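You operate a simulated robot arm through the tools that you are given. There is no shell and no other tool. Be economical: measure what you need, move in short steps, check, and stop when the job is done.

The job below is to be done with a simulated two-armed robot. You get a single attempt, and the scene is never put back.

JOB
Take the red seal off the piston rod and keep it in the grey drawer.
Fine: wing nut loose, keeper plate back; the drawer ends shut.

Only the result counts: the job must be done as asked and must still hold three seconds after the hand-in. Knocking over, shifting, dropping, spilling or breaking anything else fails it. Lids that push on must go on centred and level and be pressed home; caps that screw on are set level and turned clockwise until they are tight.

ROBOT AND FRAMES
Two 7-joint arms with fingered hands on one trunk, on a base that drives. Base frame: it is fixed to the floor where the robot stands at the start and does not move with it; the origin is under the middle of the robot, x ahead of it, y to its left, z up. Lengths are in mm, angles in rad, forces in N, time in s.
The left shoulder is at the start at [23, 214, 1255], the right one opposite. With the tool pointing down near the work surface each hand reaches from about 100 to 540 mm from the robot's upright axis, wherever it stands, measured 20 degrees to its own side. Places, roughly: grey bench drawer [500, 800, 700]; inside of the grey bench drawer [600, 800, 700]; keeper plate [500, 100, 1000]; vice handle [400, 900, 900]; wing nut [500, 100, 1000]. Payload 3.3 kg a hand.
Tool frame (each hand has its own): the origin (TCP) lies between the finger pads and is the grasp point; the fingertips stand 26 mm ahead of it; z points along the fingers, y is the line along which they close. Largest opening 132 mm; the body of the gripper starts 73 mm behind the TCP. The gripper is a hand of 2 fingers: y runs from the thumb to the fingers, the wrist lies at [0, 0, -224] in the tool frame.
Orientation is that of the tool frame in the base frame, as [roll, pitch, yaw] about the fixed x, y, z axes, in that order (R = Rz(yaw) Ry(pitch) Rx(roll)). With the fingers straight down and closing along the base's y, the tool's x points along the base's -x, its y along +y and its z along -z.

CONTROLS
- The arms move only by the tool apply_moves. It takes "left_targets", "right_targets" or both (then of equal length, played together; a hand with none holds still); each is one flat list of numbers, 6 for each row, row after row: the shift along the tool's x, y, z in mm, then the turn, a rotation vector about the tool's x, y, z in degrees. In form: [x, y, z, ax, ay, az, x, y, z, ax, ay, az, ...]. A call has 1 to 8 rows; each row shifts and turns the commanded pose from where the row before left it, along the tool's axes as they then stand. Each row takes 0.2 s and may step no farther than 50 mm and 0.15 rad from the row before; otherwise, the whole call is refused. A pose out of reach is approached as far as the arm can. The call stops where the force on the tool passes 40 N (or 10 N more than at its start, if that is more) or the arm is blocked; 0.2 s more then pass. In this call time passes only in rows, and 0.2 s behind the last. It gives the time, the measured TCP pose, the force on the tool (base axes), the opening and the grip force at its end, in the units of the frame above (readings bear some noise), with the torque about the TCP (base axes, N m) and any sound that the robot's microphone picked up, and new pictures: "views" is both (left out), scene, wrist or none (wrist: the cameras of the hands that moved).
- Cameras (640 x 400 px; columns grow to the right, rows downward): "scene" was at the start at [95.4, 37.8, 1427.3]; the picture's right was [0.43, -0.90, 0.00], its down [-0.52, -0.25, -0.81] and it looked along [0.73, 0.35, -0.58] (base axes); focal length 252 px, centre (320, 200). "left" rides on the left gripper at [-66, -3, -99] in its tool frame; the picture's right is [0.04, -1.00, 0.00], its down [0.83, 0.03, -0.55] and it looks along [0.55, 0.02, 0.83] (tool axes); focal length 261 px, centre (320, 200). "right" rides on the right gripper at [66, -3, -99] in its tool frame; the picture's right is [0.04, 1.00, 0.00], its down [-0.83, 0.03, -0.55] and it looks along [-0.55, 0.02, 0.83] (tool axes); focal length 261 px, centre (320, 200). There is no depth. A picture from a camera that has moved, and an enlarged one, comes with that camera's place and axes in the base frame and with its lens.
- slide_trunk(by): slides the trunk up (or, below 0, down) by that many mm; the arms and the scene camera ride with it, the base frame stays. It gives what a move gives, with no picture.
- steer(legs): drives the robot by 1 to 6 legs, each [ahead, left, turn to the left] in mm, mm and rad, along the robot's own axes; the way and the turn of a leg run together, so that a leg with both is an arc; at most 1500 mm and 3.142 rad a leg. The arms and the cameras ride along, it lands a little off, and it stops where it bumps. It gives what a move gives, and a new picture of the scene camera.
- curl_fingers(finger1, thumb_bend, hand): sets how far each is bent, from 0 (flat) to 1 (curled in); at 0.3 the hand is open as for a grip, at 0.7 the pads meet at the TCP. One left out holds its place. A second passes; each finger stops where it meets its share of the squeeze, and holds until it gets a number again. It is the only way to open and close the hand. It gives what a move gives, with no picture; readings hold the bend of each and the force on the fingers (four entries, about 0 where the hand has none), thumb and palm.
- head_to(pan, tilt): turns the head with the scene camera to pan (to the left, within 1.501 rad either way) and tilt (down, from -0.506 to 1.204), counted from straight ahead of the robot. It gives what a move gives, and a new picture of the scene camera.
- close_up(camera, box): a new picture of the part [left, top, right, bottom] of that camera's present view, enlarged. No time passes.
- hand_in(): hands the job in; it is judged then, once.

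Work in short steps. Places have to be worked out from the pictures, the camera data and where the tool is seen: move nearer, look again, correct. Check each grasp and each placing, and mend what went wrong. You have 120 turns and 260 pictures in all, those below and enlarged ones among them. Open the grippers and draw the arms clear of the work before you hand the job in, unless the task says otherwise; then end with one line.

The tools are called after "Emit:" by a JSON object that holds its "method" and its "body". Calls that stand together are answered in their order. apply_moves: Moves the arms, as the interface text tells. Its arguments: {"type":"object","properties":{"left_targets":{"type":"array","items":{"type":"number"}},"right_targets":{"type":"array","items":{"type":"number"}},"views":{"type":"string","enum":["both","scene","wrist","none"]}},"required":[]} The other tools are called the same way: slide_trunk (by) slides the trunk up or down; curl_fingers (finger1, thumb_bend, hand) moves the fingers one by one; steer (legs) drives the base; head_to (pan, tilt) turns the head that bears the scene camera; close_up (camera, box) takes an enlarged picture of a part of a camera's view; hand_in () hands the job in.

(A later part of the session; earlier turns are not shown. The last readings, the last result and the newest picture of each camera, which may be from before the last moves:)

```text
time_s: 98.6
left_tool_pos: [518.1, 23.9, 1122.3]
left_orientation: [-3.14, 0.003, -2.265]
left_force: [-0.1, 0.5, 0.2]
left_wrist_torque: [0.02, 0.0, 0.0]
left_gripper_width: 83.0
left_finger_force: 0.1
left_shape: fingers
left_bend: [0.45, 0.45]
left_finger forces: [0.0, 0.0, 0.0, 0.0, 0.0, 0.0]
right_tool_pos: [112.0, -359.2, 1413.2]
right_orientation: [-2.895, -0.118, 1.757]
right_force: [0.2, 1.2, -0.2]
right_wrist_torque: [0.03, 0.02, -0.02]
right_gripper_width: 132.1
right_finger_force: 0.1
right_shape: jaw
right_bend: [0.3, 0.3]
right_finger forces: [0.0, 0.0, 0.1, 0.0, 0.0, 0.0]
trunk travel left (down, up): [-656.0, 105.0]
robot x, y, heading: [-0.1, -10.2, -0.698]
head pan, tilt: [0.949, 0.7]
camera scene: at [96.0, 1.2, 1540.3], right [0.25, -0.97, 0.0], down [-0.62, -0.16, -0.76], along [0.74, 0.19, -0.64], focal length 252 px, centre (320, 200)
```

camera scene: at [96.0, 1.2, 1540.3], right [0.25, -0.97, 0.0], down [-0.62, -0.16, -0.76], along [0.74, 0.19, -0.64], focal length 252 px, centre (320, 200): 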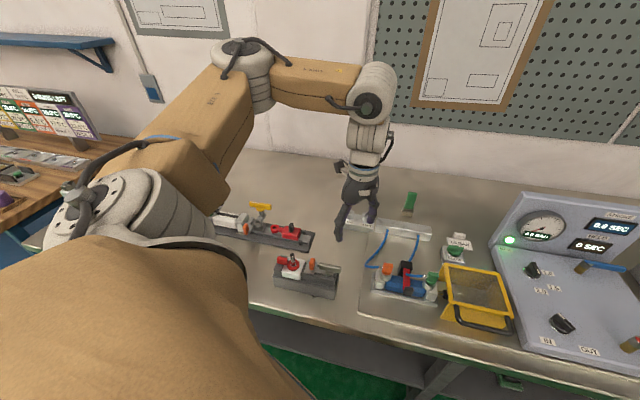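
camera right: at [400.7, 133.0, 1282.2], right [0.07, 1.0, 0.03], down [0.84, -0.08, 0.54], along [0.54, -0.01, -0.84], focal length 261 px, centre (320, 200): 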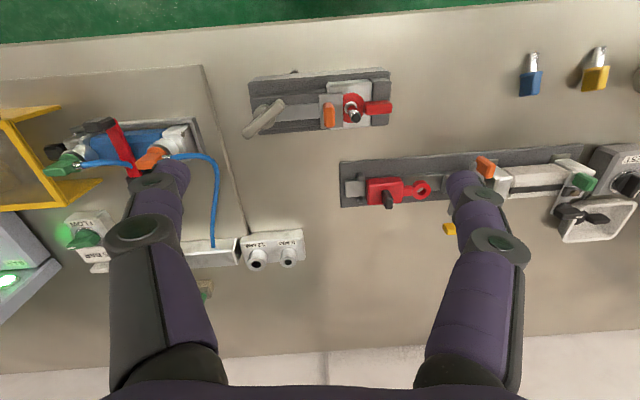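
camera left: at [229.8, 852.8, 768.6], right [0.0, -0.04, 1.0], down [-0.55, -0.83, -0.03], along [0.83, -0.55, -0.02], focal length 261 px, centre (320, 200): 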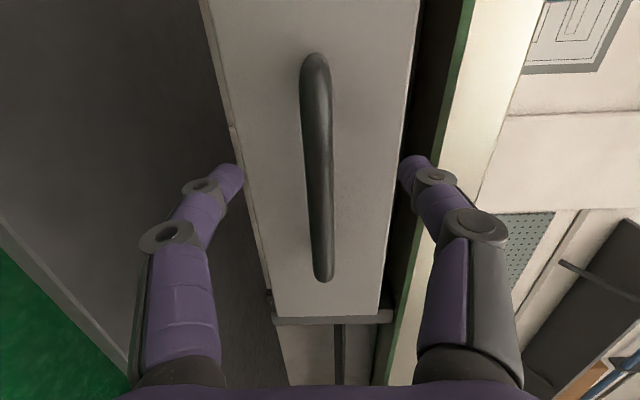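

Now I rotate the hand so it closes along x again and move above the seal's tab.

Emit:
{"method": "apply_moves", "body": {"left_targets": [0, 0, 0, 0, 0, -8, 0, 0, 0, 0, 0, -8, 0, 0, 0, 0, 0, -8, 0, 0, 0, 0, 0, -8, 0, 0, 0, 0, 0, -7.8, -46, 14, 0, 0, 0, 0, -46, 14, 0, 0, 0, 0, -46, 14, 0, 0, 0, 0], "views": "none"}}

Emit:
{"method": "apply_moves", "body": {"left_targets": [-40, 0, 20, 0, 0, 0], "views": "wrist"}}

Emit:
{"method": "close_up", "body": {"camera": "left", "box": [220, 60, 420, 200]}}

Emit:
{"method": "close_up", "body": {"camera": "scene", "box": [250, 230, 350, 305]}}

```text
time_s: 100.4
left_tool_pos: [476.5, 161.7, 1122.3]
left_orientation: [-3.138, -0.001, -1.575]
left_force: [0.2, 0.5, -0.5]
left_wrist_torque: [-0.07, -0.02, -0.04]
left_gripper_width: 83.2
left_finger_force: 0.1
left_shape: fingers
left_bend: [0.45, 0.45]
left_finger forces: [0.1, 0.0, 0.1, 0.0, 0.1, 0.0]
right_tool_pos: [112.5, -356.9, 1413.5]
right_orientation: [-2.898, -0.115, 1.757]
right_force: [-0.4, 0.7, 0.3]
right_wrist_torque: [-0.04, 0.0, 0.01]
right_gripper_width: 131.9
right_finger_force: 0.1
right_shape: jaw
right_bend: [0.3, 0.3]
right_finger forces: [0.1, 0.0, 0.0, 0.0, 0.1, 0.0]
trunk travel left (down, up): [-656.0, 105.0]
robot x, y, heading: [4.5, -13.8, -0.7]
head pan, tilt: [0.949, 0.7]
```

```text
time_s: 100.8
left_tool_pos: [476.3, 170.6, 1115.7]
left_orientation: [-3.139, -0.001, -1.574]
left_force: [-0.2, 0.7, -0.2]
left_wrist_torque: [0.02, 0.01, -0.02]
left_gripper_width: 83.0
left_finger_force: 0.0
left_shape: fingers
left_bend: [0.45, 0.45]
left_finger forces: [0.0, 0.0, 0.0, 0.0, 0.0, 0.1]
left hand out of reach, approached as far as the arm can: row 1
right_tool_pos: [112.1, -357.4, 1411.0]
right_orientation: [-2.897, -0.12, 1.758]
right_force: [0.1, 0.5, -1.0]
right_wrist_torque: [0.0, -0.03, -0.02]
right_gripper_width: 131.8
right_finger_force: 0.1
right_shape: jaw
right_bend: [0.3, 0.3]
right_finger forces: [0.0, 0.1, 0.0, 0.0, 0.1, 0.0]
trunk travel left (down, up): [-656.0, 105.0]
robot x, y, heading: [-0.4, -11.1, -0.699]
head pan, tilt: [0.949, 0.7]
camera left: at [478.9, 235.8, 1213.7], right [1.0, -0.04, 0.0], down [-0.04, -0.83, 0.55], along [-0.02, -0.55, -0.83], focal length 261 px, centre (320, 200)
```

left: 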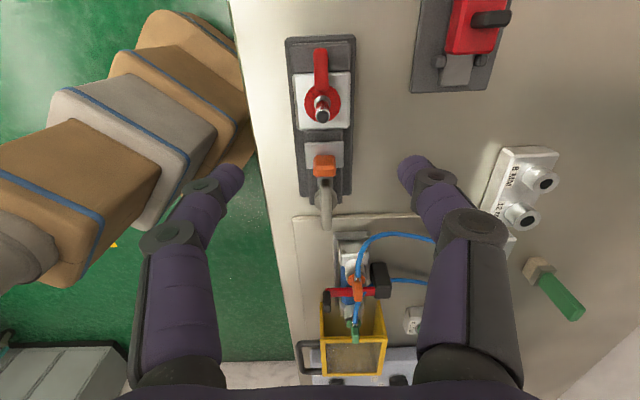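

```text
2.86 times, centred on (320, 130) of left
camera zoom: at [478.9, 235.8, 1213.7], right [1.0, -0.04, 0.0], down [-0.04, -0.83, 0.55], along [-0.02, -0.55, -0.83], focal length 745 px, centre (320, 400)
```

zoom: 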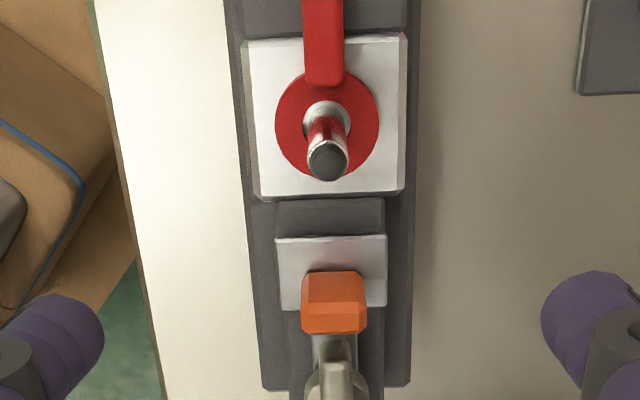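

```text
5.33 times, centred on (300, 268) of scene
camera zoom: at [95.6, 2.0, 1540.3], right [0.25, -0.97, 0.0], down [-0.62, -0.16, -0.76], along [0.74, 0.19, -0.64], focal length 1346 px, centre (427, -160)
```

zoom: 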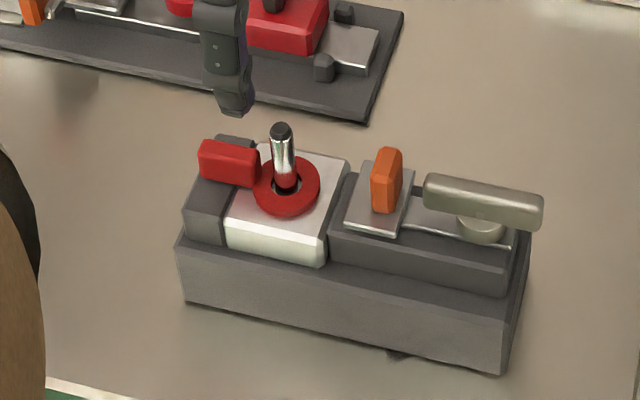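

The arm runs out of reach at y≈170, so I shift the base by about 40 mm toward +y, hand held high.

Emit:
{"method": "steer", "body": {"legs": [[-26, 31, 0]]}}

Emit:
{"method": "close_up", "body": {"camera": "left", "box": [220, 60, 420, 200]}}

```text
time_s: 101.7
left_tool_pos: [475.6, 211.8, 1116.7]
left_orientation: [-3.14, -0.002, -1.573]
left_force: [-0.2, 0.4, 0.8]
left_wrist_torque: [0.02, 0.01, -0.01]
left_gripper_width: 83.3
left_finger_force: 0.0
left_shape: fingers
left_bend: [0.45, 0.45]
left_finger forces: [0.1, 0.0, 0.0, 0.0, 0.0, 0.1]
right_tool_pos: [113.8, -316.0, 1414.1]
right_orientation: [-2.895, -0.119, 1.757]
right_force: [0.4, 0.4, 0.7]
right_wrist_torque: [-0.02, 0.01, -0.01]
right_gripper_width: 131.9
right_finger_force: 0.0
right_shape: jaw
right_bend: [0.3, 0.3]
right_finger forces: [0.0, 0.0, 0.0, 0.0, 0.1, 0.1]
trunk travel left (down, up): [-656.0, 105.0]
robot x, y, heading: [6.0, 24.8, -0.697]
head pan, tilt: [0.949, 0.7]
camera scene: at [95.8, 43.3, 1540.2], right [0.25, -0.97, 0.0], down [-0.62, -0.16, -0.76], along [0.74, 0.19, -0.64], focal length 252 px, centre (320, 200)
```

scene: 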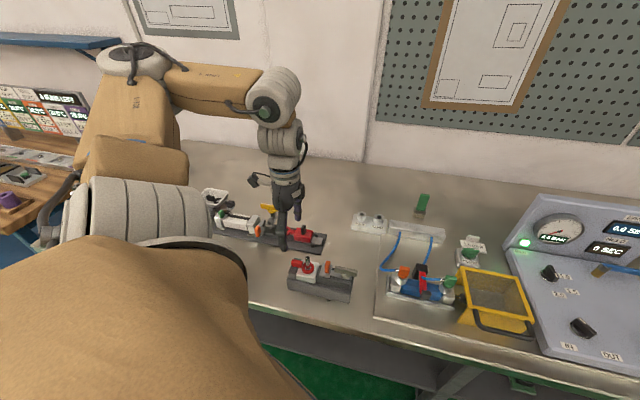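

```text
2.86 times, centred on (320, 130) of left
camera zoom: at [479.2, 276.8, 1213.7], right [1.0, -0.04, 0.0], down [-0.04, -0.83, 0.55], along [-0.02, -0.55, -0.83], focal length 745 px, centre (320, 400)
```

zoom: 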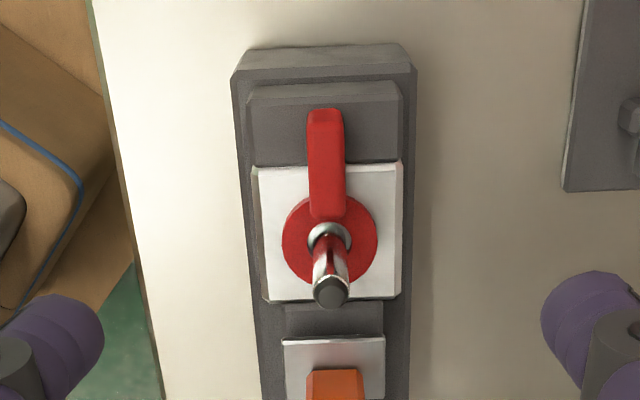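

Tab top spans y 195–222 at x≈480, z≈984. I correct the position and descend to TCP z≈994 around the tab.

Emit:
{"method": "apply_moves", "body": {"left_targets": [3, -4, 40, 0, 0, 0, 0, 0, 42, 0, 0, 0, 0, 0, 41, 0, 0, 0], "views": "wrist"}}

Emit:
{"method": "close_up", "body": {"camera": "scene", "box": [260, 230, 360, 305]}}

```text
time_s: 102.5
left_tool_pos: [483.1, 206.2, 992.0]
left_orientation: [-3.14, 0.002, -1.572]
left_force: [-0.4, 0.5, 0.5]
left_wrist_torque: [-0.01, 0.05, -0.01]
left_gripper_width: 83.2
left_finger_force: 0.0
left_shape: fingers
left_bend: [0.45, 0.45]
left_finger forces: [0.0, 0.1, 0.1, 0.0, 0.0, 0.0]
right_tool_pos: [114.1, -319.0, 1411.9]
right_orientation: [-2.895, -0.121, 1.758]
right_force: [1.0, -0.6, 0.0]
right_wrist_torque: [0.03, 0.05, 0.0]
right_gripper_width: 131.7
right_finger_force: 0.0
right_shape: jaw
right_bend: [0.3, 0.3]
right_finger forces: [0.1, 0.0, 0.1, 0.0, 0.0, 0.0]
trunk travel left (down, up): [-656.0, 105.0]
robot x, y, heading: [2.0, 26.3, -0.7]
head pan, tilt: [0.949, 0.7]
camera left: at [485.0, 271.5, 1089.4], right [1.0, -0.04, 0.0], down [-0.04, -0.83, 0.55], along [-0.02, -0.55, -0.83], focal length 261 px, centre (320, 200)
```

left: 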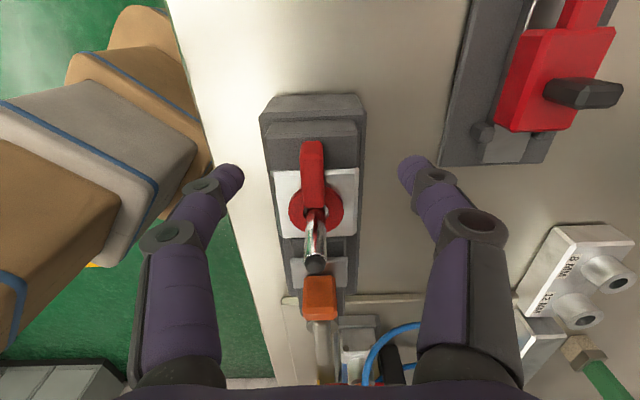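

```text
5.33 times, centred on (310, 268) of scene
camera zoom: at [96.8, 40.8, 1540.2], right [0.25, -0.97, 0.0], down [-0.62, -0.16, -0.76], along [0.74, 0.19, -0.64], focal length 1346 px, centre (373, -160)
```

zoom: 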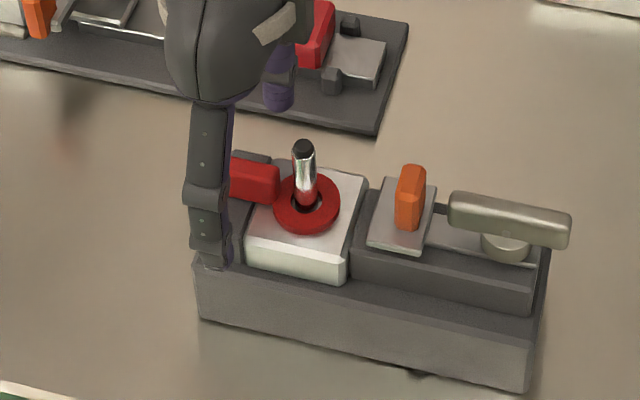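

The fingertips flank the tab, which sits about 3 mm nearer. I shift 3 mm and close.

Emit:
{"method": "apply_moves", "body": {"left_targets": [0, 3, 0, 0, 0, 0], "views": "none"}}

Emit:
{"method": "curl_fingers", "body": {"hand": "left", "finger1": 0.72, "thumb_bend": 0.72}}

Emit:
{"method": "close_up", "body": {"camera": "left", "box": [220, 90, 420, 230]}}

```text
time_s: 102.9
left_tool_pos: [480.6, 207.2, 992.2]
left_orientation: [-3.137, 0.001, -1.571]
left_force: [0.9, -0.1, -0.7]
left_wrist_torque: [-0.04, 0.04, 0.03]
left_gripper_width: 83.1
left_finger_force: 0.0
left_shape: fingers
left_bend: [0.45, 0.45]
left_finger forces: [0.0, 0.1, 0.0, 0.0, 0.0, 0.0]
right_tool_pos: [113.9, -316.9, 1412.1]
right_orientation: [-2.895, -0.119, 1.758]
right_force: [-0.9, 0.5, -0.1]
right_wrist_torque: [0.03, 0.0, 0.03]
right_gripper_width: 131.6
right_finger_force: 0.0
right_shape: jaw
right_bend: [0.3, 0.3]
right_finger forces: [0.0, 0.0, 0.0, 0.1, 0.0, 0.0]
trunk travel left (down, up): [-656.0, 105.0]
robot x, y, heading: [5.1, 25.0, -0.698]
head pan, tilt: [0.949, 0.7]
```

```text
time_s: 103.9
left_tool_pos: [478.4, 207.5, 992.9]
left_orientation: [-3.14, 0.002, -1.572]
left_force: [1.3, -0.3, -0.3]
left_wrist_torque: [0.0, -0.01, -0.04]
left_gripper_width: 9.2
left_finger_force: 4.9
left_shape: fingers
left_bend: [0.69, 0.69]
left_finger forces: [5.0, 0.0, 0.0, 0.0, 5.0, 0.1]
right_tool_pos: [113.4, -318.3, 1411.2]
right_orientation: [-2.895, -0.118, 1.757]
right_force: [-0.6, 0.1, 0.0]
right_wrist_torque: [0.01, 0.01, -0.05]
right_gripper_width: 132.2
right_finger_force: 0.1
right_shape: jaw
right_bend: [0.3, 0.3]
right_finger forces: [0.0, 0.0, 0.0, 0.0, 0.0, 0.0]
trunk travel left (down, up): [-656.0, 105.0]
robot x, y, heading: [2.2, 30.8, -0.704]
head pan, tilt: [0.949, 0.7]
```

```text
2.86 times, centred on (320, 160) of left
camera zoom: at [481.0, 272.6, 1090.0], right [1.0, -0.04, 0.0], down [-0.04, -0.83, 0.55], along [-0.02, -0.55, -0.83], focal length 745 px, centre (320, 314)
```

zoom: 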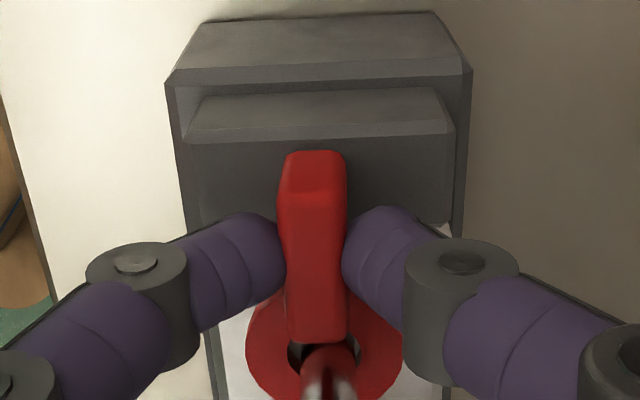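

Firm, symmetric 5 N grip near the middle of the tab. I lift straight up in small steps, 24 mm first, and check the seal follows.

Emit:
{"method": "apply_moves", "body": {"left_targets": [0, 0, -6, 0, 0, 0, 0, 0, -6, 0, 0, 0, 0, 0, -6, 0, 0, 0, 0, 0, -6, 0, 0, 0], "views": "none"}}

Emit:
{"method": "close_up", "body": {"camera": "left", "box": [220, 90, 420, 230]}}

Emit:
{"method": "close_up", "body": {"camera": "scene", "box": [260, 230, 360, 305]}}

```text
time_s: 104.9
left_tool_pos: [477.9, 208.0, 1017.2]
left_orientation: [-3.139, 0.002, -1.572]
left_force: [0.0, 0.1, -0.5]
left_wrist_torque: [0.02, 0.02, -0.03]
left_gripper_width: 9.1
left_finger_force: 5.1
left_shape: fingers
left_bend: [0.69, 0.69]
left_finger forces: [5.0, 0.0, 0.0, 0.1, 5.0, 0.0]
right_tool_pos: [112.4, -318.4, 1412.2]
right_orientation: [-2.897, -0.118, 1.756]
right_force: [0.0, 0.7, -0.4]
right_wrist_torque: [0.02, -0.04, -0.03]
right_gripper_width: 132.0
right_finger_force: 0.1
right_shape: jaw
right_bend: [0.3, 0.3]
right_finger forces: [0.0, 0.1, 0.1, 0.0, 0.0, 0.0]
trunk travel left (down, up): [-656.0, 105.0]
robot x, y, heading: [3.9, 33.4, -0.7]
head pan, tilt: [0.949, 0.7]
```

```text
2.86 times, centred on (320, 160) of left
camera zoom: at [480.6, 272.5, 1114.8], right [1.0, -0.04, 0.0], down [-0.04, -0.83, 0.55], along [-0.02, -0.55, -0.83], focal length 745 px, centre (320, 314)
```

zoom: 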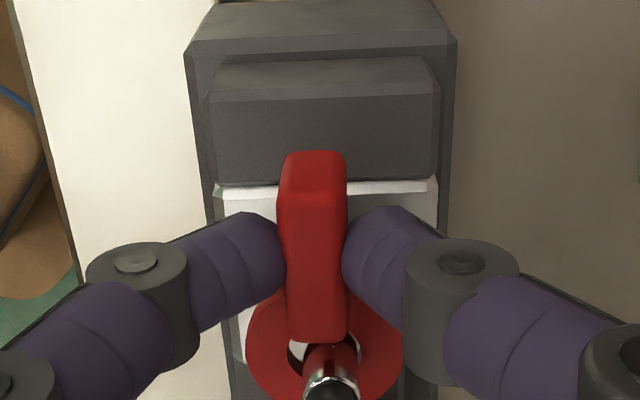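

```text
5.33 times, centred on (310, 268) of scene
camera zoom: at [96.0, 41.8, 1540.3], right [0.25, -0.97, 0.0], down [-0.62, -0.16, -0.76], along [0.74, 0.19, -0.64], focal length 1346 px, centre (373, -160)
```

zoom: 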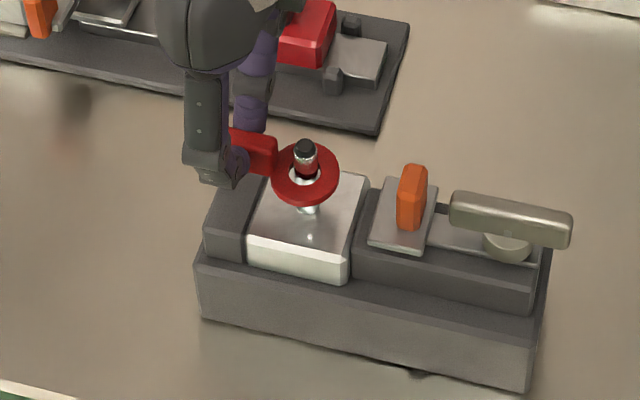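

The seal rides up the rod level and without force. I lift another 80 mm to clear the rod tip.

Emit:
{"method": "apply_moves", "body": {"left_targets": [0, 0, -10, 0, 0, 0, 0, 0, -10, 0, 0, 0, 0, 0, -10, 0, 0, 0, 0, 0, -15, 0, 0, 0, 0, 0, -20, 0, 0, 0, 0, 0, -25, 0, 0, 0], "views": "scene"}}

Emit:
{"method": "close_up", "body": {"camera": "scene", "box": [260, 200, 360, 275]}}

```text
time_s: 106.3
left_tool_pos: [476.1, 207.4, 1108.3]
left_orientation: [-3.139, 0.001, -1.574]
left_force: [0.0, -0.2, 0.0]
left_wrist_torque: [0.0, -0.02, 0.01]
left_gripper_width: 9.5
left_finger_force: 4.4
left_shape: fingers
left_bend: [0.69, 0.69]
left_finger forces: [5.1, 0.1, 0.0, 0.1, 4.9, 0.0]
right_tool_pos: [112.2, -318.2, 1412.5]
right_orientation: [-2.897, -0.121, 1.757]
right_force: [0.3, 0.1, 0.8]
right_wrist_torque: [0.02, 0.0, -0.01]
right_gripper_width: 132.3
right_finger_force: 0.0
right_shape: jaw
right_bend: [0.3, 0.3]
right_finger forces: [0.0, 0.0, 0.0, 0.1, 0.0, 0.0]
trunk travel left (down, up): [-656.0, 105.0]
robot x, y, heading: [7.4, 26.2, -0.702]
head pan, tilt: [0.949, 0.7]
camera scene: at [95.5, 41.6, 1540.3], right [0.25, -0.97, 0.0], down [-0.62, -0.16, -0.77], along [0.74, 0.19, -0.64], focal length 252 px, centre (320, 200)
```

scene: 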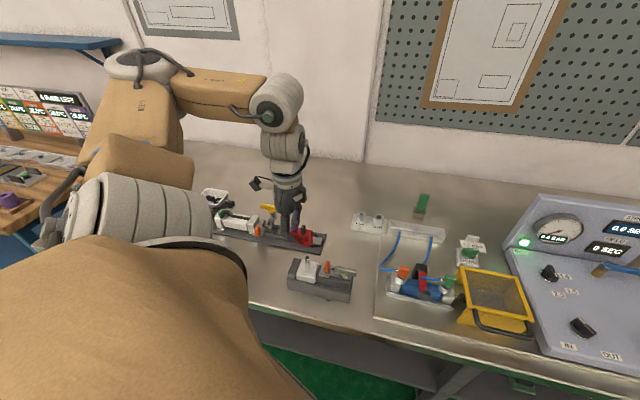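

```text
5.33 times, centred on (310, 238) of scene
camera zoom: at [95.5, 41.6, 1540.3], right [0.25, -0.97, 0.0], down [-0.62, -0.16, -0.77], along [0.74, 0.19, -0.64], focal length 1346 px, centre (373, 0)
```

zoom: 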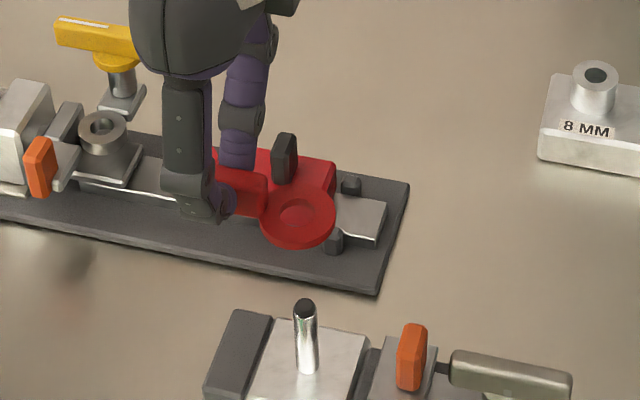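

The seal is off and held. I back the base away along −x, then go along +y to the open drawer, keeping heading −0.7 and the hand high.

Emit:
{"method": "steer", "body": {"legs": [[-191, -161, 0], [-334, 468, 0]]}}

Emit:
{"method": "head_to", "body": {"pan": 1.1, "tilt": 0.9}}

Emit:
{"method": "close_up", "body": {"camera": "left", "box": [0, 0, 640, 400]}}

```text
time_s: 111.0
left_tool_pos: [266.8, 782.8, 1107.8]
left_orientation: [-3.14, 0.003, -1.569]
left_force: [-0.3, -0.5, 0.4]
left_wrist_torque: [0.01, 0.02, -0.01]
left_gripper_width: 9.3
left_finger_force: 5.3
left_shape: fingers
left_bend: [0.69, 0.69]
left_finger forces: [5.1, 0.0, 0.0, 0.0, 5.1, 0.1]
right_tool_pos: [-96.5, 257.2, 1412.3]
right_orientation: [-2.896, -0.119, 1.761]
right_force: [0.4, 1.0, -0.1]
right_wrist_torque: [-0.01, 0.01, -0.02]
right_gripper_width: 132.0
right_finger_force: 0.0
right_shape: jaw
right_bend: [0.3, 0.3]
right_finger forces: [0.0, 0.0, 0.0, 0.1, 0.1, 0.1]
trunk travel left (down, up): [-656.0, 105.0]
robot x, y, heading: [-209.4, 600.3, -0.699]
head pan, tilt: [0.949, 0.7]
camera scene: at [-114.1, 616.6, 1540.2], right [0.25, -0.97, 0.0], down [-0.62, -0.16, -0.76], along [0.74, 0.19, -0.64], focal length 252 px, centre (320, 200)
```

scene: 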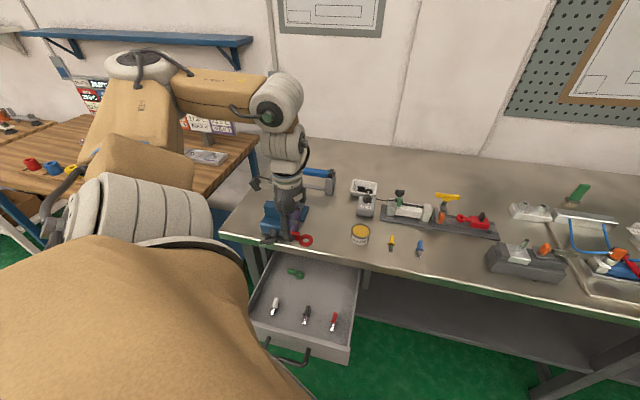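

```text
time_s: 111.7
left_tool_pos: [266.2, 783.5, 1107.3]
left_orientation: [-3.14, 0.003, -1.569]
left_force: [0.0, -0.9, -0.1]
left_wrist_torque: [0.0, 0.0, 0.0]
left_gripper_width: 9.1
left_finger_force: 4.9
left_shape: fingers
left_bend: [0.69, 0.69]
left_finger forces: [4.9, 0.0, 0.0, 0.1, 5.0, 0.0]
right_tool_pos: [-95.3, 255.7, 1413.0]
right_orientation: [-2.898, -0.118, 1.761]
right_force: [0.4, 0.8, 0.8]
right_wrist_torque: [0.01, -0.01, 0.0]
right_gripper_width: 131.7
right_finger_force: 0.0
right_shape: jaw
right_bend: [0.3, 0.3]
right_finger forces: [0.1, 0.1, 0.1, 0.1, 0.0, 0.1]
trunk travel left (down, up): [-656.0, 105.0]
robot x, y, heading: [-208.9, 603.0, -0.697]
head pan, tilt: [1.1, 0.901]
camera scene: at [-126.9, 624.3, 1524.1], right [0.39, -0.92, 0.0], down [-0.72, -0.31, -0.62], along [0.57, 0.24, -0.78], focal length 252 px, centre (320, 200)
```

scene: 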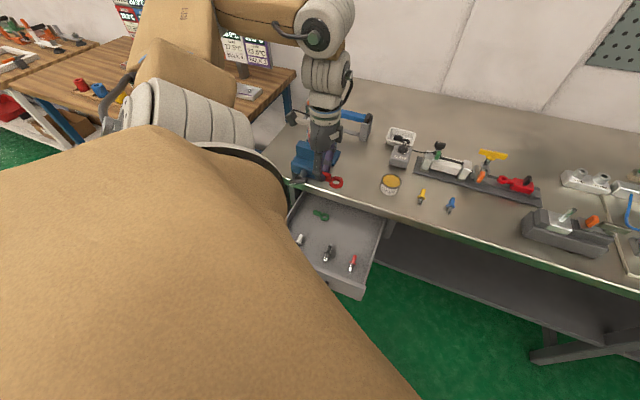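

```text
1.00 times, centred on (320, 200) of left (not enlarged: the box is as wide or as high as the picture)
camera zoom: at [268.8, 847.9, 1204.8], right [1.0, -0.04, 0.0], down [-0.03, -0.83, 0.55], along [-0.02, -0.55, -0.83], focal length 261 px, centre (320, 200)
```

zoom: 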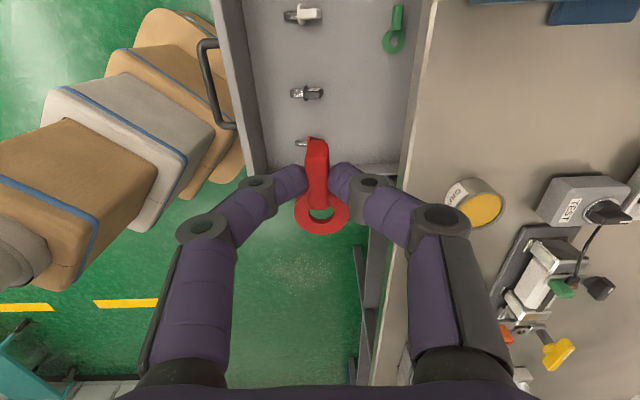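

The view into the drawer is clear: there's a free area between the black plug (y≈754) and the red plug (y≈662). I align the hand to about (285,722).

Emit:
{"method": "apply_moves", "body": {"left_targets": [31, -10, 0, 0, 0, 0, 30, -9, 0, 0, 0, 0], "views": "none"}}

Emit:
{"method": "slide_trunk", "body": {"by": -230}}

Emit:
{"method": "close_up", "body": {"camera": "left", "box": [0, 0, 640, 400]}}

Emit:
{"method": "close_up", "body": {"camera": "scene", "box": [200, 80, 460, 300]}}

```text
time_s: 112.3
left_tool_pos: [285.7, 720.5, 1106.3]
left_orientation: [-3.14, 0.002, -1.567]
left_force: [0.1, -0.7, -0.2]
left_wrist_torque: [0.02, 0.03, 0.01]
left_gripper_width: 9.1
left_finger_force: 5.2
left_shape: fingers
left_bend: [0.69, 0.69]
left_finger forces: [4.9, 0.1, 0.0, 0.0, 5.0, 0.1]
right_tool_pos: [-95.3, 255.5, 1412.0]
right_orientation: [-2.896, -0.12, 1.761]
right_force: [0.5, 0.7, -0.3]
right_wrist_torque: [0.03, 0.01, 0.01]
right_gripper_width: 131.9
right_finger_force: 0.0
right_shape: jaw
right_bend: [0.3, 0.3]
right_finger forces: [0.0, 0.1, 0.0, 0.0, 0.1, 0.0]
trunk travel left (down, up): [-656.0, 105.0]
robot x, y, heading: [-206.6, 601.0, -0.695]
head pan, tilt: [1.1, 0.901]
```

```text
time_s: 114.8
left_tool_pos: [286.6, 722.8, 878.2]
left_orientation: [-3.139, 0.002, -1.569]
left_force: [-0.3, -0.2, -0.2]
left_wrist_torque: [-0.01, 0.04, 0.02]
left_gripper_width: 9.0
left_finger_force: 5.4
left_shape: fingers
left_bend: [0.69, 0.69]
left_finger forces: [4.9, 0.0, 0.0, 0.0, 4.9, 0.1]
right_tool_pos: [-96.2, 256.8, 1183.2]
right_orientation: [-2.896, -0.12, 1.763]
right_force: [0.2, -0.4, 0.1]
right_wrist_torque: [0.01, 0.01, 0.01]
right_gripper_width: 132.0
right_finger_force: 0.0
right_shape: jaw
right_bend: [0.3, 0.3]
right_finger forces: [0.0, 0.1, 0.1, 0.0, 0.0, 0.0]
trunk travel left (down, up): [-426.0, 335.0]
robot x, y, heading: [-208.5, 600.3, -0.696]
head pan, tilt: [1.1, 0.901]
```

```text
1.00 times, centred on (320, 200) of left (not enlarged: the box is as wide or as high as the picture)
camera zoom: at [287.7, 787.1, 974.8], right [1.0, -0.04, 0.0], down [-0.03, -0.83, 0.55], along [-0.02, -0.55, -0.83], focal length 261 px, centre (320, 200)
```

zoom: 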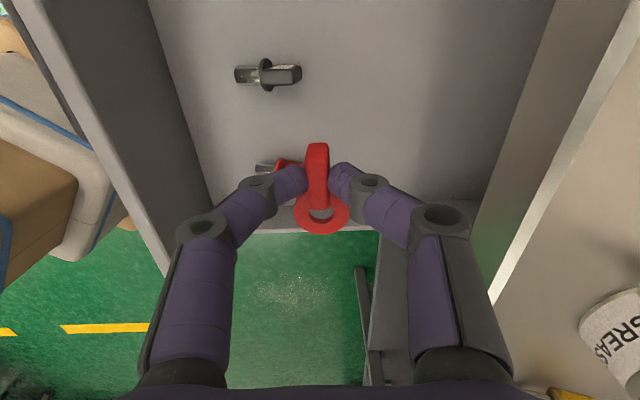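

```text
1.82 times, centred on (330, 190) of scene
camera zoom: at [-117.5, 616.5, 1293.7], right [0.39, -0.92, 0.0], down [-0.72, -0.31, -0.62], along [0.57, 0.24, -0.78], focal length 459 px, centre (302, 218)
```

zoom: 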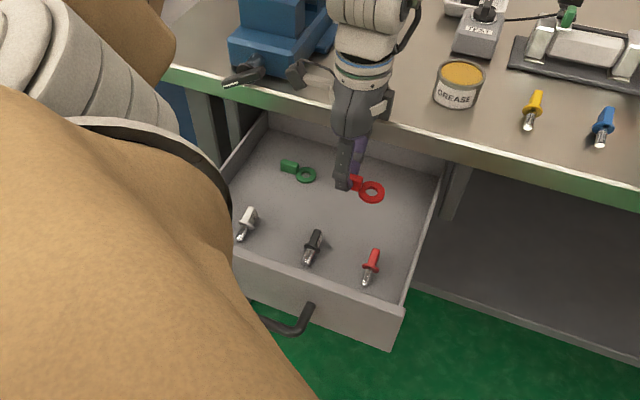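

The approach is clear. I lower another 85 mm with the trunk, then finish with small arm steps by feel.

Emit:
{"method": "slide_trunk", "body": {"by": -85}}

Emit:
{"method": "close_up", "body": {"camera": "left", "box": [160, 50, 480, 250]}}

Emit:
{"method": "close_up", "body": {"camera": "scene", "box": [240, 80, 440, 240]}}

```text
time_s: 116.0
left_tool_pos: [285.7, 722.3, 791.9]
left_orientation: [-3.14, 0.003, -1.57]
left_force: [-0.2, -0.6, 0.0]
left_wrist_torque: [0.02, -0.02, 0.0]
left_gripper_width: 9.1
left_finger_force: 4.5
left_shape: fingers
left_bend: [0.69, 0.69]
left_finger forces: [5.0, 0.0, 0.0, 0.0, 4.8, 0.1]
right_tool_pos: [-96.9, 257.1, 1097.3]
right_orientation: [-2.897, -0.119, 1.76]
right_force: [0.5, 0.6, 0.1]
right_wrist_torque: [0.0, -0.01, 0.01]
right_gripper_width: 132.0
right_finger_force: 0.0
right_shape: jaw
right_bend: [0.3, 0.3]
right_finger forces: [0.0, 0.1, 0.0, 0.1, 0.1, 0.0]
trunk travel left (down, up): [-341.0, 420.0]
robot x, y, heading: [-207.2, 600.9, -0.696]
head pan, tilt: [1.1, 0.901]
```

```text
2.00 times, centred on (320, 150) of left
camera zoom: at [287.7, 787.0, 889.9], right [1.0, -0.04, 0.0], down [-0.03, -0.83, 0.55], along [-0.02, -0.55, -0.83], focal length 521 px, centre (320, 300)
```

zoom: 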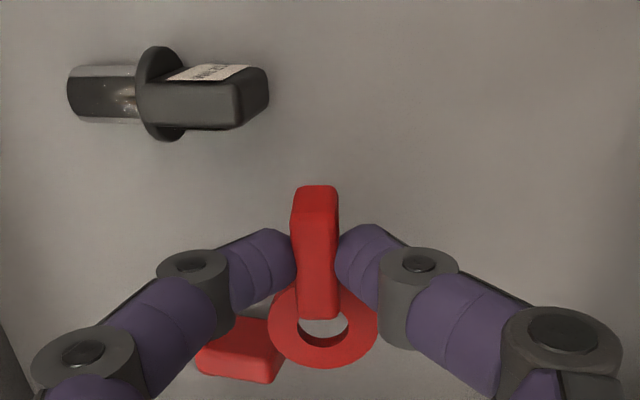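

```text
2.50 times, centred on (340, 160) of scene
camera zoom: at [-108.0, 608.5, 1208.1], right [0.39, -0.92, 0.0], down [-0.72, -0.31, -0.62], along [0.57, 0.24, -0.78], focal length 631 px, centre (270, 300)
```

zoom: 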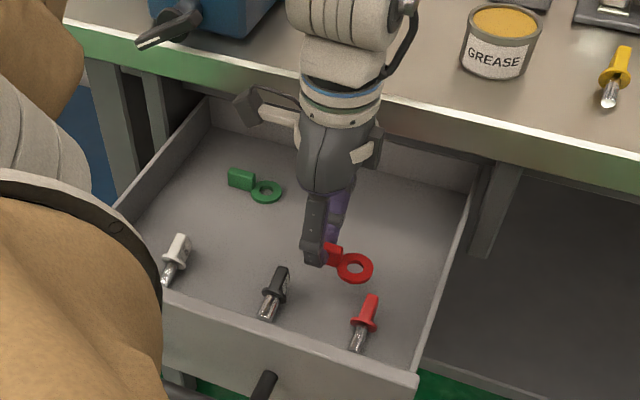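

The ring is near the red plug's handle. I shift 5 mm in +x and 8 mm in +y to centre between the plugs, then lower 24 mm.

Emit:
{"method": "apply_moves", "body": {"left_targets": [-8, -5, 0, 0, 0, 0, 0, 0, 8, 0, 0, 0, 0, 0, 8, 0, 0, 0, 0, 0, 8, 0, 0, 0], "views": "none"}}

Emit:
{"method": "close_up", "body": {"camera": "left", "box": [160, 50, 480, 250]}}

Emit:
{"method": "close_up", "body": {"camera": "scene", "box": [290, 130, 410, 225]}}

```text
time_s: 117.0
left_tool_pos: [291.1, 730.3, 768.3]
left_orientation: [-3.14, 0.002, -1.569]
left_force: [-0.6, 0.2, -1.6]
left_wrist_torque: [-0.01, 0.02, 0.03]
left_gripper_width: 8.9
left_finger_force: 4.8
left_shape: fingers
left_bend: [0.69, 0.69]
left_finger forces: [4.8, 0.0, 0.0, 0.0, 5.0, 0.1]
right_tool_pos: [-95.6, 256.8, 1098.5]
right_orientation: [-2.896, -0.119, 1.762]
right_force: [-0.7, -0.1, -0.3]
right_wrist_torque: [-0.05, -0.01, 0.0]
right_gripper_width: 131.7
right_finger_force: 0.1
right_shape: jaw
right_bend: [0.3, 0.3]
right_finger forces: [0.1, 0.1, 0.0, 0.0, 0.1, 0.1]
trunk travel left (down, up): [-341.0, 420.0]
robot x, y, heading: [-210.4, 605.9, -0.703]
head pan, tilt: [1.1, 0.901]
```

```text
2.00 times, centred on (320, 150) of left
camera zoom: at [293.1, 795.4, 866.0], right [1.0, -0.04, 0.0], down [-0.03, -0.83, 0.55], along [-0.02, -0.55, -0.83], focal length 521 px, centre (320, 300)
```

zoom: 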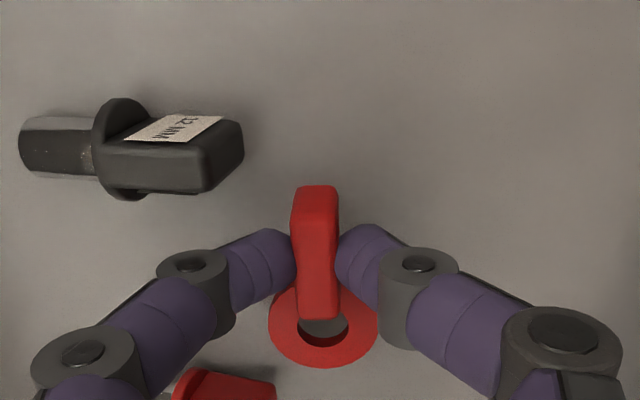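

```text
4.21 times, centred on (350, 178) of scene
camera zoom: at [-107.7, 608.4, 1207.9], right [0.39, -0.92, 0.0], down [-0.72, -0.31, -0.62], along [0.57, 0.24, -0.78], focal length 1063 px, centre (194, 295)
```

zoom: 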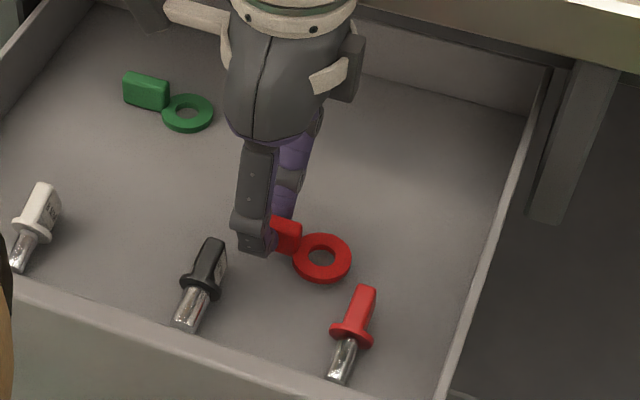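

Clear of both plugs. I lower 8 mm more and read the force.

Emit:
{"method": "apply_moves", "body": {"left_targets": [0, 0, 3, 0, 0, 0, 0, 0, 3, 0, 0, 0, 0, 0, 2, 0, 0, 0], "views": "none"}}

Emit:
{"method": "close_up", "body": {"camera": "scene", "box": [290, 130, 410, 225]}}

```text
time_s: 117.8
left_tool_pos: [290.5, 730.2, 761.4]
left_orientation: [-3.14, 0.003, -1.569]
left_force: [-0.5, 1.0, -0.6]
left_wrist_torque: [-0.02, 0.0, 0.0]
left_gripper_width: 9.3
left_finger_force: 4.8
left_shape: fingers
left_bend: [0.69, 0.69]
left_finger forces: [4.9, 0.0, 0.1, 0.0, 5.0, 0.1]
right_tool_pos: [-95.7, 254.3, 1097.0]
right_orientation: [-2.895, -0.118, 1.762]
right_force: [-0.6, 0.2, -0.1]
right_wrist_torque: [-0.02, 0.05, 0.0]
right_gripper_width: 132.0
right_finger_force: 0.1
right_shape: jaw
right_bend: [0.3, 0.3]
right_finger forces: [0.0, 0.0, 0.0, 0.0, 0.0, 0.0]
trunk travel left (down, up): [-341.0, 420.0]
robot x, y, heading: [-205.7, 602.9, -0.696]
head pan, tilt: [1.1, 0.901]
```

```text
4.21 times, centred on (350, 178) of scene
camera zoom: at [-107.7, 608.4, 1207.9], right [0.39, -0.92, 0.0], down [-0.72, -0.31, -0.62], along [0.57, 0.24, -0.78], focal length 1063 px, centre (194, 295)
```

zoom: 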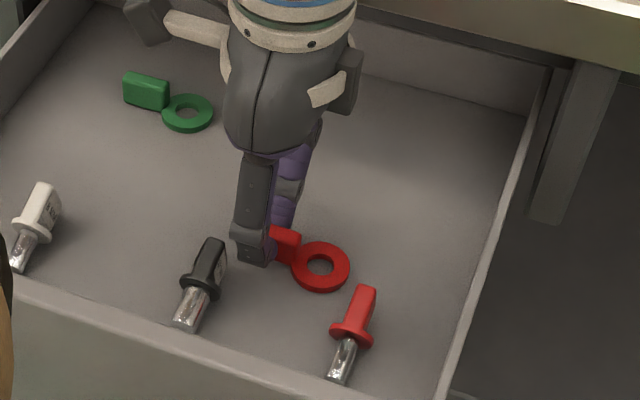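

No contact yet. I go on down 12 mm in 3 mm rows.

Emit:
{"method": "apply_moves", "body": {"left_targets": [0, 0, 3, 0, 0, 0, 0, 0, 3, 0, 0, 0, 0, 0, 3, 0, 0, 0, 0, 0, 3, 0, 0, 0], "views": "none"}}

Emit:
{"method": "close_up", "body": {"camera": "scene", "box": [290, 130, 410, 225]}}

Emit:
{"method": "close_up", "body": {"camera": "left", "box": [160, 50, 480, 250]}}

```text
time_s: 118.8
left_tool_pos: [291.5, 729.8, 750.8]
left_orientation: [-3.136, 0.0, -1.57]
left_force: [1.0, 1.5, 17.9]
left_wrist_torque: [0.02, 0.0, 0.01]
left_gripper_width: 8.2
left_finger_force: 9.4
left_shape: fingers
left_bend: [0.72, 0.71]
left_finger forces: [8.8, 0.1, 0.0, 0.0, 9.4, 0.1]
right_tool_pos: [-97.4, 255.8, 1098.5]
right_orientation: [-2.897, -0.12, 1.763]
right_force: [0.1, 1.0, -0.2]
right_wrist_torque: [0.0, 0.01, -0.01]
right_gripper_width: 131.8
right_finger_force: 0.2
right_shape: jaw
right_bend: [0.3, 0.3]
right_finger forces: [0.0, 0.0, 0.0, 0.0, 0.0, 0.1]
trunk travel left (down, up): [-341.0, 420.0]
robot x, y, heading: [-206.9, 599.6, -0.703]
head pan, tilt: [1.1, 0.901]
```

```text
4.21 times, centred on (350, 178) of scene
camera zoom: at [-109.2, 608.2, 1208.2], right [0.39, -0.92, 0.0], down [-0.72, -0.31, -0.62], along [0.57, 0.24, -0.78], focal length 1063 px, centre (194, 295)
```

zoom: 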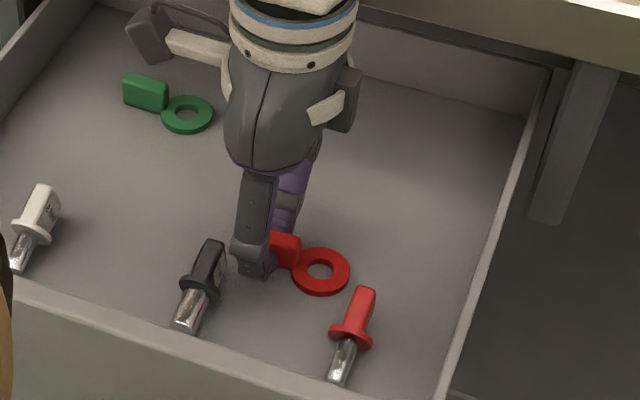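

```text
2.00 times, centred on (320, 150) of left
camera zoom: at [292.3, 794.6, 846.9], right [1.0, -0.04, 0.0], down [-0.04, -0.83, 0.55], along [-0.02, -0.55, -0.83], focal length 521 px, centre (320, 300)
```

zoom: 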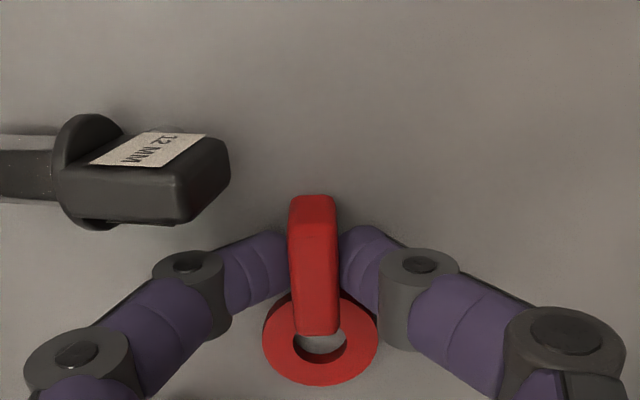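

The seal is on the floor (18 N). I ease up 2 mm and open the fingers a little to release.

Emit:
{"method": "apply_moves", "body": {"left_targets": [0, 0, -2, 0, 0, 0], "views": "none"}}

Emit:
{"method": "curl_fingers", "body": {"hand": "left", "finger1": 0.63, "thumb_bend": 0.63}}

Emit:
{"method": "apply_moves", "body": {"left_targets": [0, 0, -10, 0, 0, 0, 0, 0, -15, 0, 0, 0, 0, 0, -20, 0, 0, 0, 0, 0, -30, 0, 0, 0], "views": "wrist"}}

Emit:
{"method": "close_up", "body": {"camera": "scene", "box": [290, 130, 410, 225]}}

```text
time_s: 119.2
left_tool_pos: [289.4, 729.5, 750.7]
left_orientation: [-3.14, 0.001, -1.569]
left_force: [0.4, -1.1, 10.6]
left_wrist_torque: [-0.03, 0.02, 0.01]
left_gripper_width: 8.6
left_finger_force: 7.1
left_shape: fingers
left_bend: [0.71, 0.71]
left_finger forces: [6.6, 0.1, 0.0, 0.1, 7.4, 0.1]
right_tool_pos: [-97.9, 256.0, 1096.8]
right_orientation: [-2.897, -0.119, 1.762]
right_force: [-0.3, 0.4, -0.2]
right_wrist_torque: [-0.02, -0.02, 0.01]
right_gripper_width: 131.8
right_finger_force: 0.1
right_shape: jaw
right_bend: [0.3, 0.3]
right_finger forces: [0.0, 0.1, 0.0, 0.0, 0.1, 0.0]
trunk travel left (down, up): [-341.0, 420.0]
robot x, y, heading: [-207.0, 600.9, -0.699]
head pan, tilt: [1.1, 0.901]
```

```text
time_s: 120.2
left_tool_pos: [291.0, 730.1, 751.3]
left_orientation: [-3.141, 0.003, -1.567]
left_force: [-1.4, 0.8, 5.9]
left_wrist_torque: [0.05, 0.01, 0.01]
left_gripper_width: 16.7
left_finger_force: 2.0
left_shape: fingers
left_bend: [0.65, 0.64]
left_finger forces: [2.3, 0.1, 0.1, 0.0, 3.2, 0.0]
right_tool_pos: [-96.2, 255.4, 1096.9]
right_orientation: [-2.898, -0.119, 1.76]
right_force: [0.1, 0.6, 0.3]
right_wrist_torque: [0.02, 0.0, -0.07]
right_gripper_width: 132.0
right_finger_force: 0.0
right_shape: jaw
right_bend: [0.3, 0.3]
right_finger forces: [0.1, 0.1, 0.0, 0.1, 0.1, 0.0]
trunk travel left (down, up): [-341.0, 420.0]
robot x, y, heading: [-205.1, 602.0, -0.699]
head pan, tilt: [1.1, 0.901]
```

```text
time_s: 121.2
left_tool_pos: [290.0, 729.4, 825.9]
left_orientation: [-3.14, 0.002, -1.569]
left_force: [-0.6, -0.7, 0.4]
left_wrist_torque: [0.01, 0.0, -0.03]
left_gripper_width: 23.0
left_finger_force: 0.1
left_shape: fingers
left_bend: [0.63, 0.63]
left_finger forces: [0.0, 0.0, 0.0, 0.0, 0.1, 0.0]
right_tool_pos: [-95.4, 257.5, 1097.1]
right_orientation: [-2.898, -0.118, 1.762]
right_force: [0.1, 0.3, 0.4]
right_wrist_torque: [-0.01, 0.0, 0.03]
right_gripper_width: 132.0
right_finger_force: 0.1
right_shape: jaw
right_bend: [0.3, 0.3]
right_finger forces: [0.0, 0.1, 0.0, 0.0, 0.1, 0.0]
trunk travel left (down, up): [-341.0, 420.0]
robot x, y, heading: [-206.8, 599.7, -0.693]
head pan, tilt: [1.1, 0.901]
camera left: at [291.9, 795.4, 923.4], right [1.0, -0.04, 0.0], down [-0.03, -0.83, 0.55], along [-0.02, -0.55, -0.83], focal length 261 px, centre (320, 200)
```

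left: 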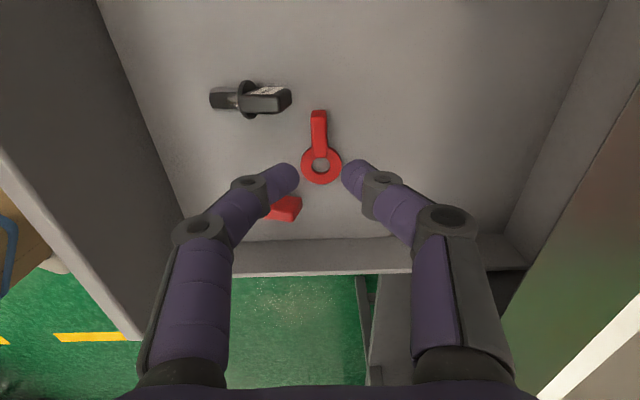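

```text
4.21 times, centred on (350, 178) of scene
camera zoom: at [-108.1, 608.3, 1208.0], right [0.39, -0.92, 0.0], down [-0.72, -0.31, -0.62], along [0.57, 0.24, -0.78], focal length 1063 px, centre (194, 295)
```

zoom: 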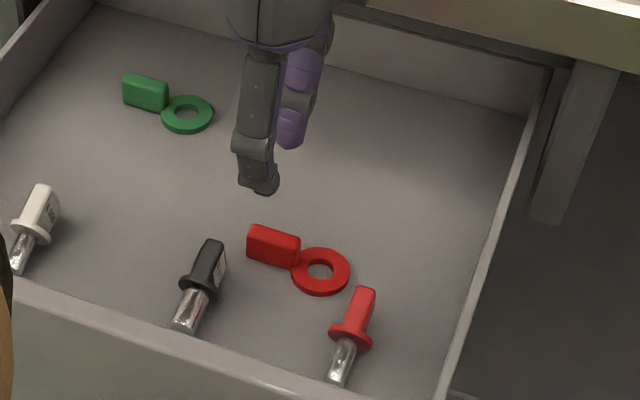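

The seal lies flat in the drawer, clear of the other parts. Now I withdraw: raise the trunk 60 mm, back away to the earlier drawer stance and turn to heading 0.

Emit:
{"method": "slide_trunk", "body": {"by": 70}}

Emit:
{"method": "steer", "body": {"legs": [[-129, -344, 0], [0, 0, 0.7]]}}

Emit:
{"method": "head_to", "body": {"pan": 0.5, "tilt": 0.6}}

```text
time_s: 122.2
left_tool_pos: [290.4, 730.3, 894.1]
left_orientation: [-3.141, 0.002, -1.569]
left_force: [-0.5, 0.5, 0.4]
left_wrist_torque: [0.01, -0.01, 0.0]
left_gripper_width: 22.9
left_finger_force: 0.0
left_shape: fingers
left_bend: [0.63, 0.63]
left_finger forces: [0.2, 0.0, 0.0, 0.0, 0.1, 0.0]
right_tool_pos: [-96.1, 257.0, 1166.5]
right_orientation: [-2.896, -0.119, 1.762]
right_force: [0.5, -0.4, -0.4]
right_wrist_torque: [0.0, 0.04, -0.02]
right_gripper_width: 131.9
right_finger_force: 0.2
right_shape: jaw
right_bend: [0.3, 0.3]
right_finger forces: [0.0, 0.1, 0.1, 0.0, 0.1, 0.1]
trunk travel left (down, up): [-411.0, 350.0]
robot x, y, heading: [-209.7, 601.7, -0.698]
head pan, tilt: [1.1, 0.901]
```

```text
time_s: 126.5
left_tool_pos: [-227.3, 835.8, 895.3]
left_orientation: [-3.141, 0.002, -0.875]
left_force: [-0.1, -0.1, -1.0]
left_wrist_torque: [0.02, 0.02, 0.0]
left_gripper_width: 22.6
left_finger_force: 0.0
left_shape: fingers
left_bend: [0.63, 0.63]
left_finger forces: [0.0, 0.0, 0.0, 0.1, 0.0, 0.0]
right_tool_pos: [-219.1, 225.2, 1166.4]
right_orientation: [-2.897, -0.117, 2.456]
right_force: [0.0, -0.9, -0.3]
right_wrist_torque: [-0.03, 0.0, -0.02]
right_gripper_width: 131.8
right_finger_force: 0.0
right_shape: jaw
right_bend: [0.3, 0.3]
right_finger forces: [0.0, 0.1, 0.0, 0.0, 0.1, 0.1]
trunk travel left (down, up): [-411.0, 350.0]
robot x, y, heading: [-525.3, 419.9, -0.003]
head pan, tilt: [1.1, 0.901]
camera scene: at [-465.9, 486.3, 1278.5], right [0.89, -0.46, 0.0], down [-0.36, -0.7, -0.62], along [0.28, 0.55, -0.78], focal length 252 px, centre (320, 200)
```

scene: 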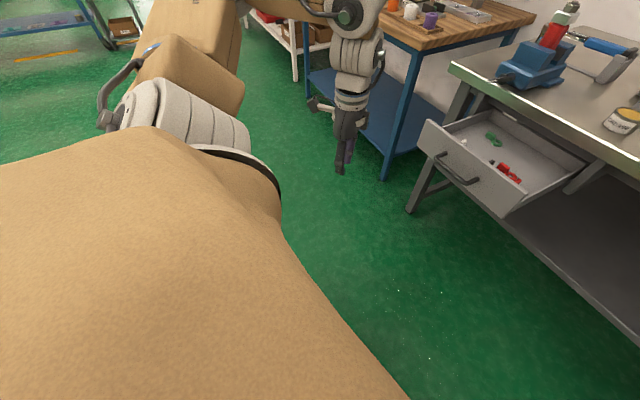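

```text
time_s: 127.5
left_tool_pos: [-226.2, 835.8, 895.9]
left_orientation: [-3.14, 0.0, -0.876]
left_force: [0.3, 0.3, 0.4]
left_wrist_torque: [-0.02, 0.02, 0.01]
left_gripper_width: 22.7
left_finger_force: 0.0
left_shape: fingers
left_bend: [0.63, 0.63]
left_finger forces: [0.0, 0.0, 0.0, 0.0, 0.1, 0.1]
right_tool_pos: [-221.0, 225.6, 1166.5]
right_orientation: [-2.898, -0.118, 2.457]
right_force: [-0.4, -0.2, 0.4]
right_wrist_torque: [-0.01, -0.02, 0.01]
right_gripper_width: 132.0
right_finger_force: 0.1
right_shape: jaw
right_bend: [0.3, 0.3]
right_finger forces: [0.0, 0.0, 0.0, 0.0, 0.0, 0.0]
trunk travel left (down, up): [-411.0, 350.0]
robot x, y, heading: [-527.2, 419.4, -0.0]
head pan, tilt: [0.499, 0.6]
camera scene: at [-422.6, 461.2, 1303.3], right [0.48, -0.88, 0.0], down [-0.5, -0.27, -0.82], along [0.72, 0.39, -0.57], focal length 252 px, centre (320, 200)
```

scene: 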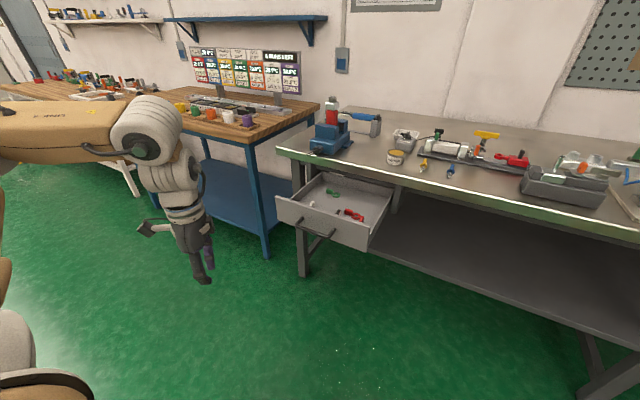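

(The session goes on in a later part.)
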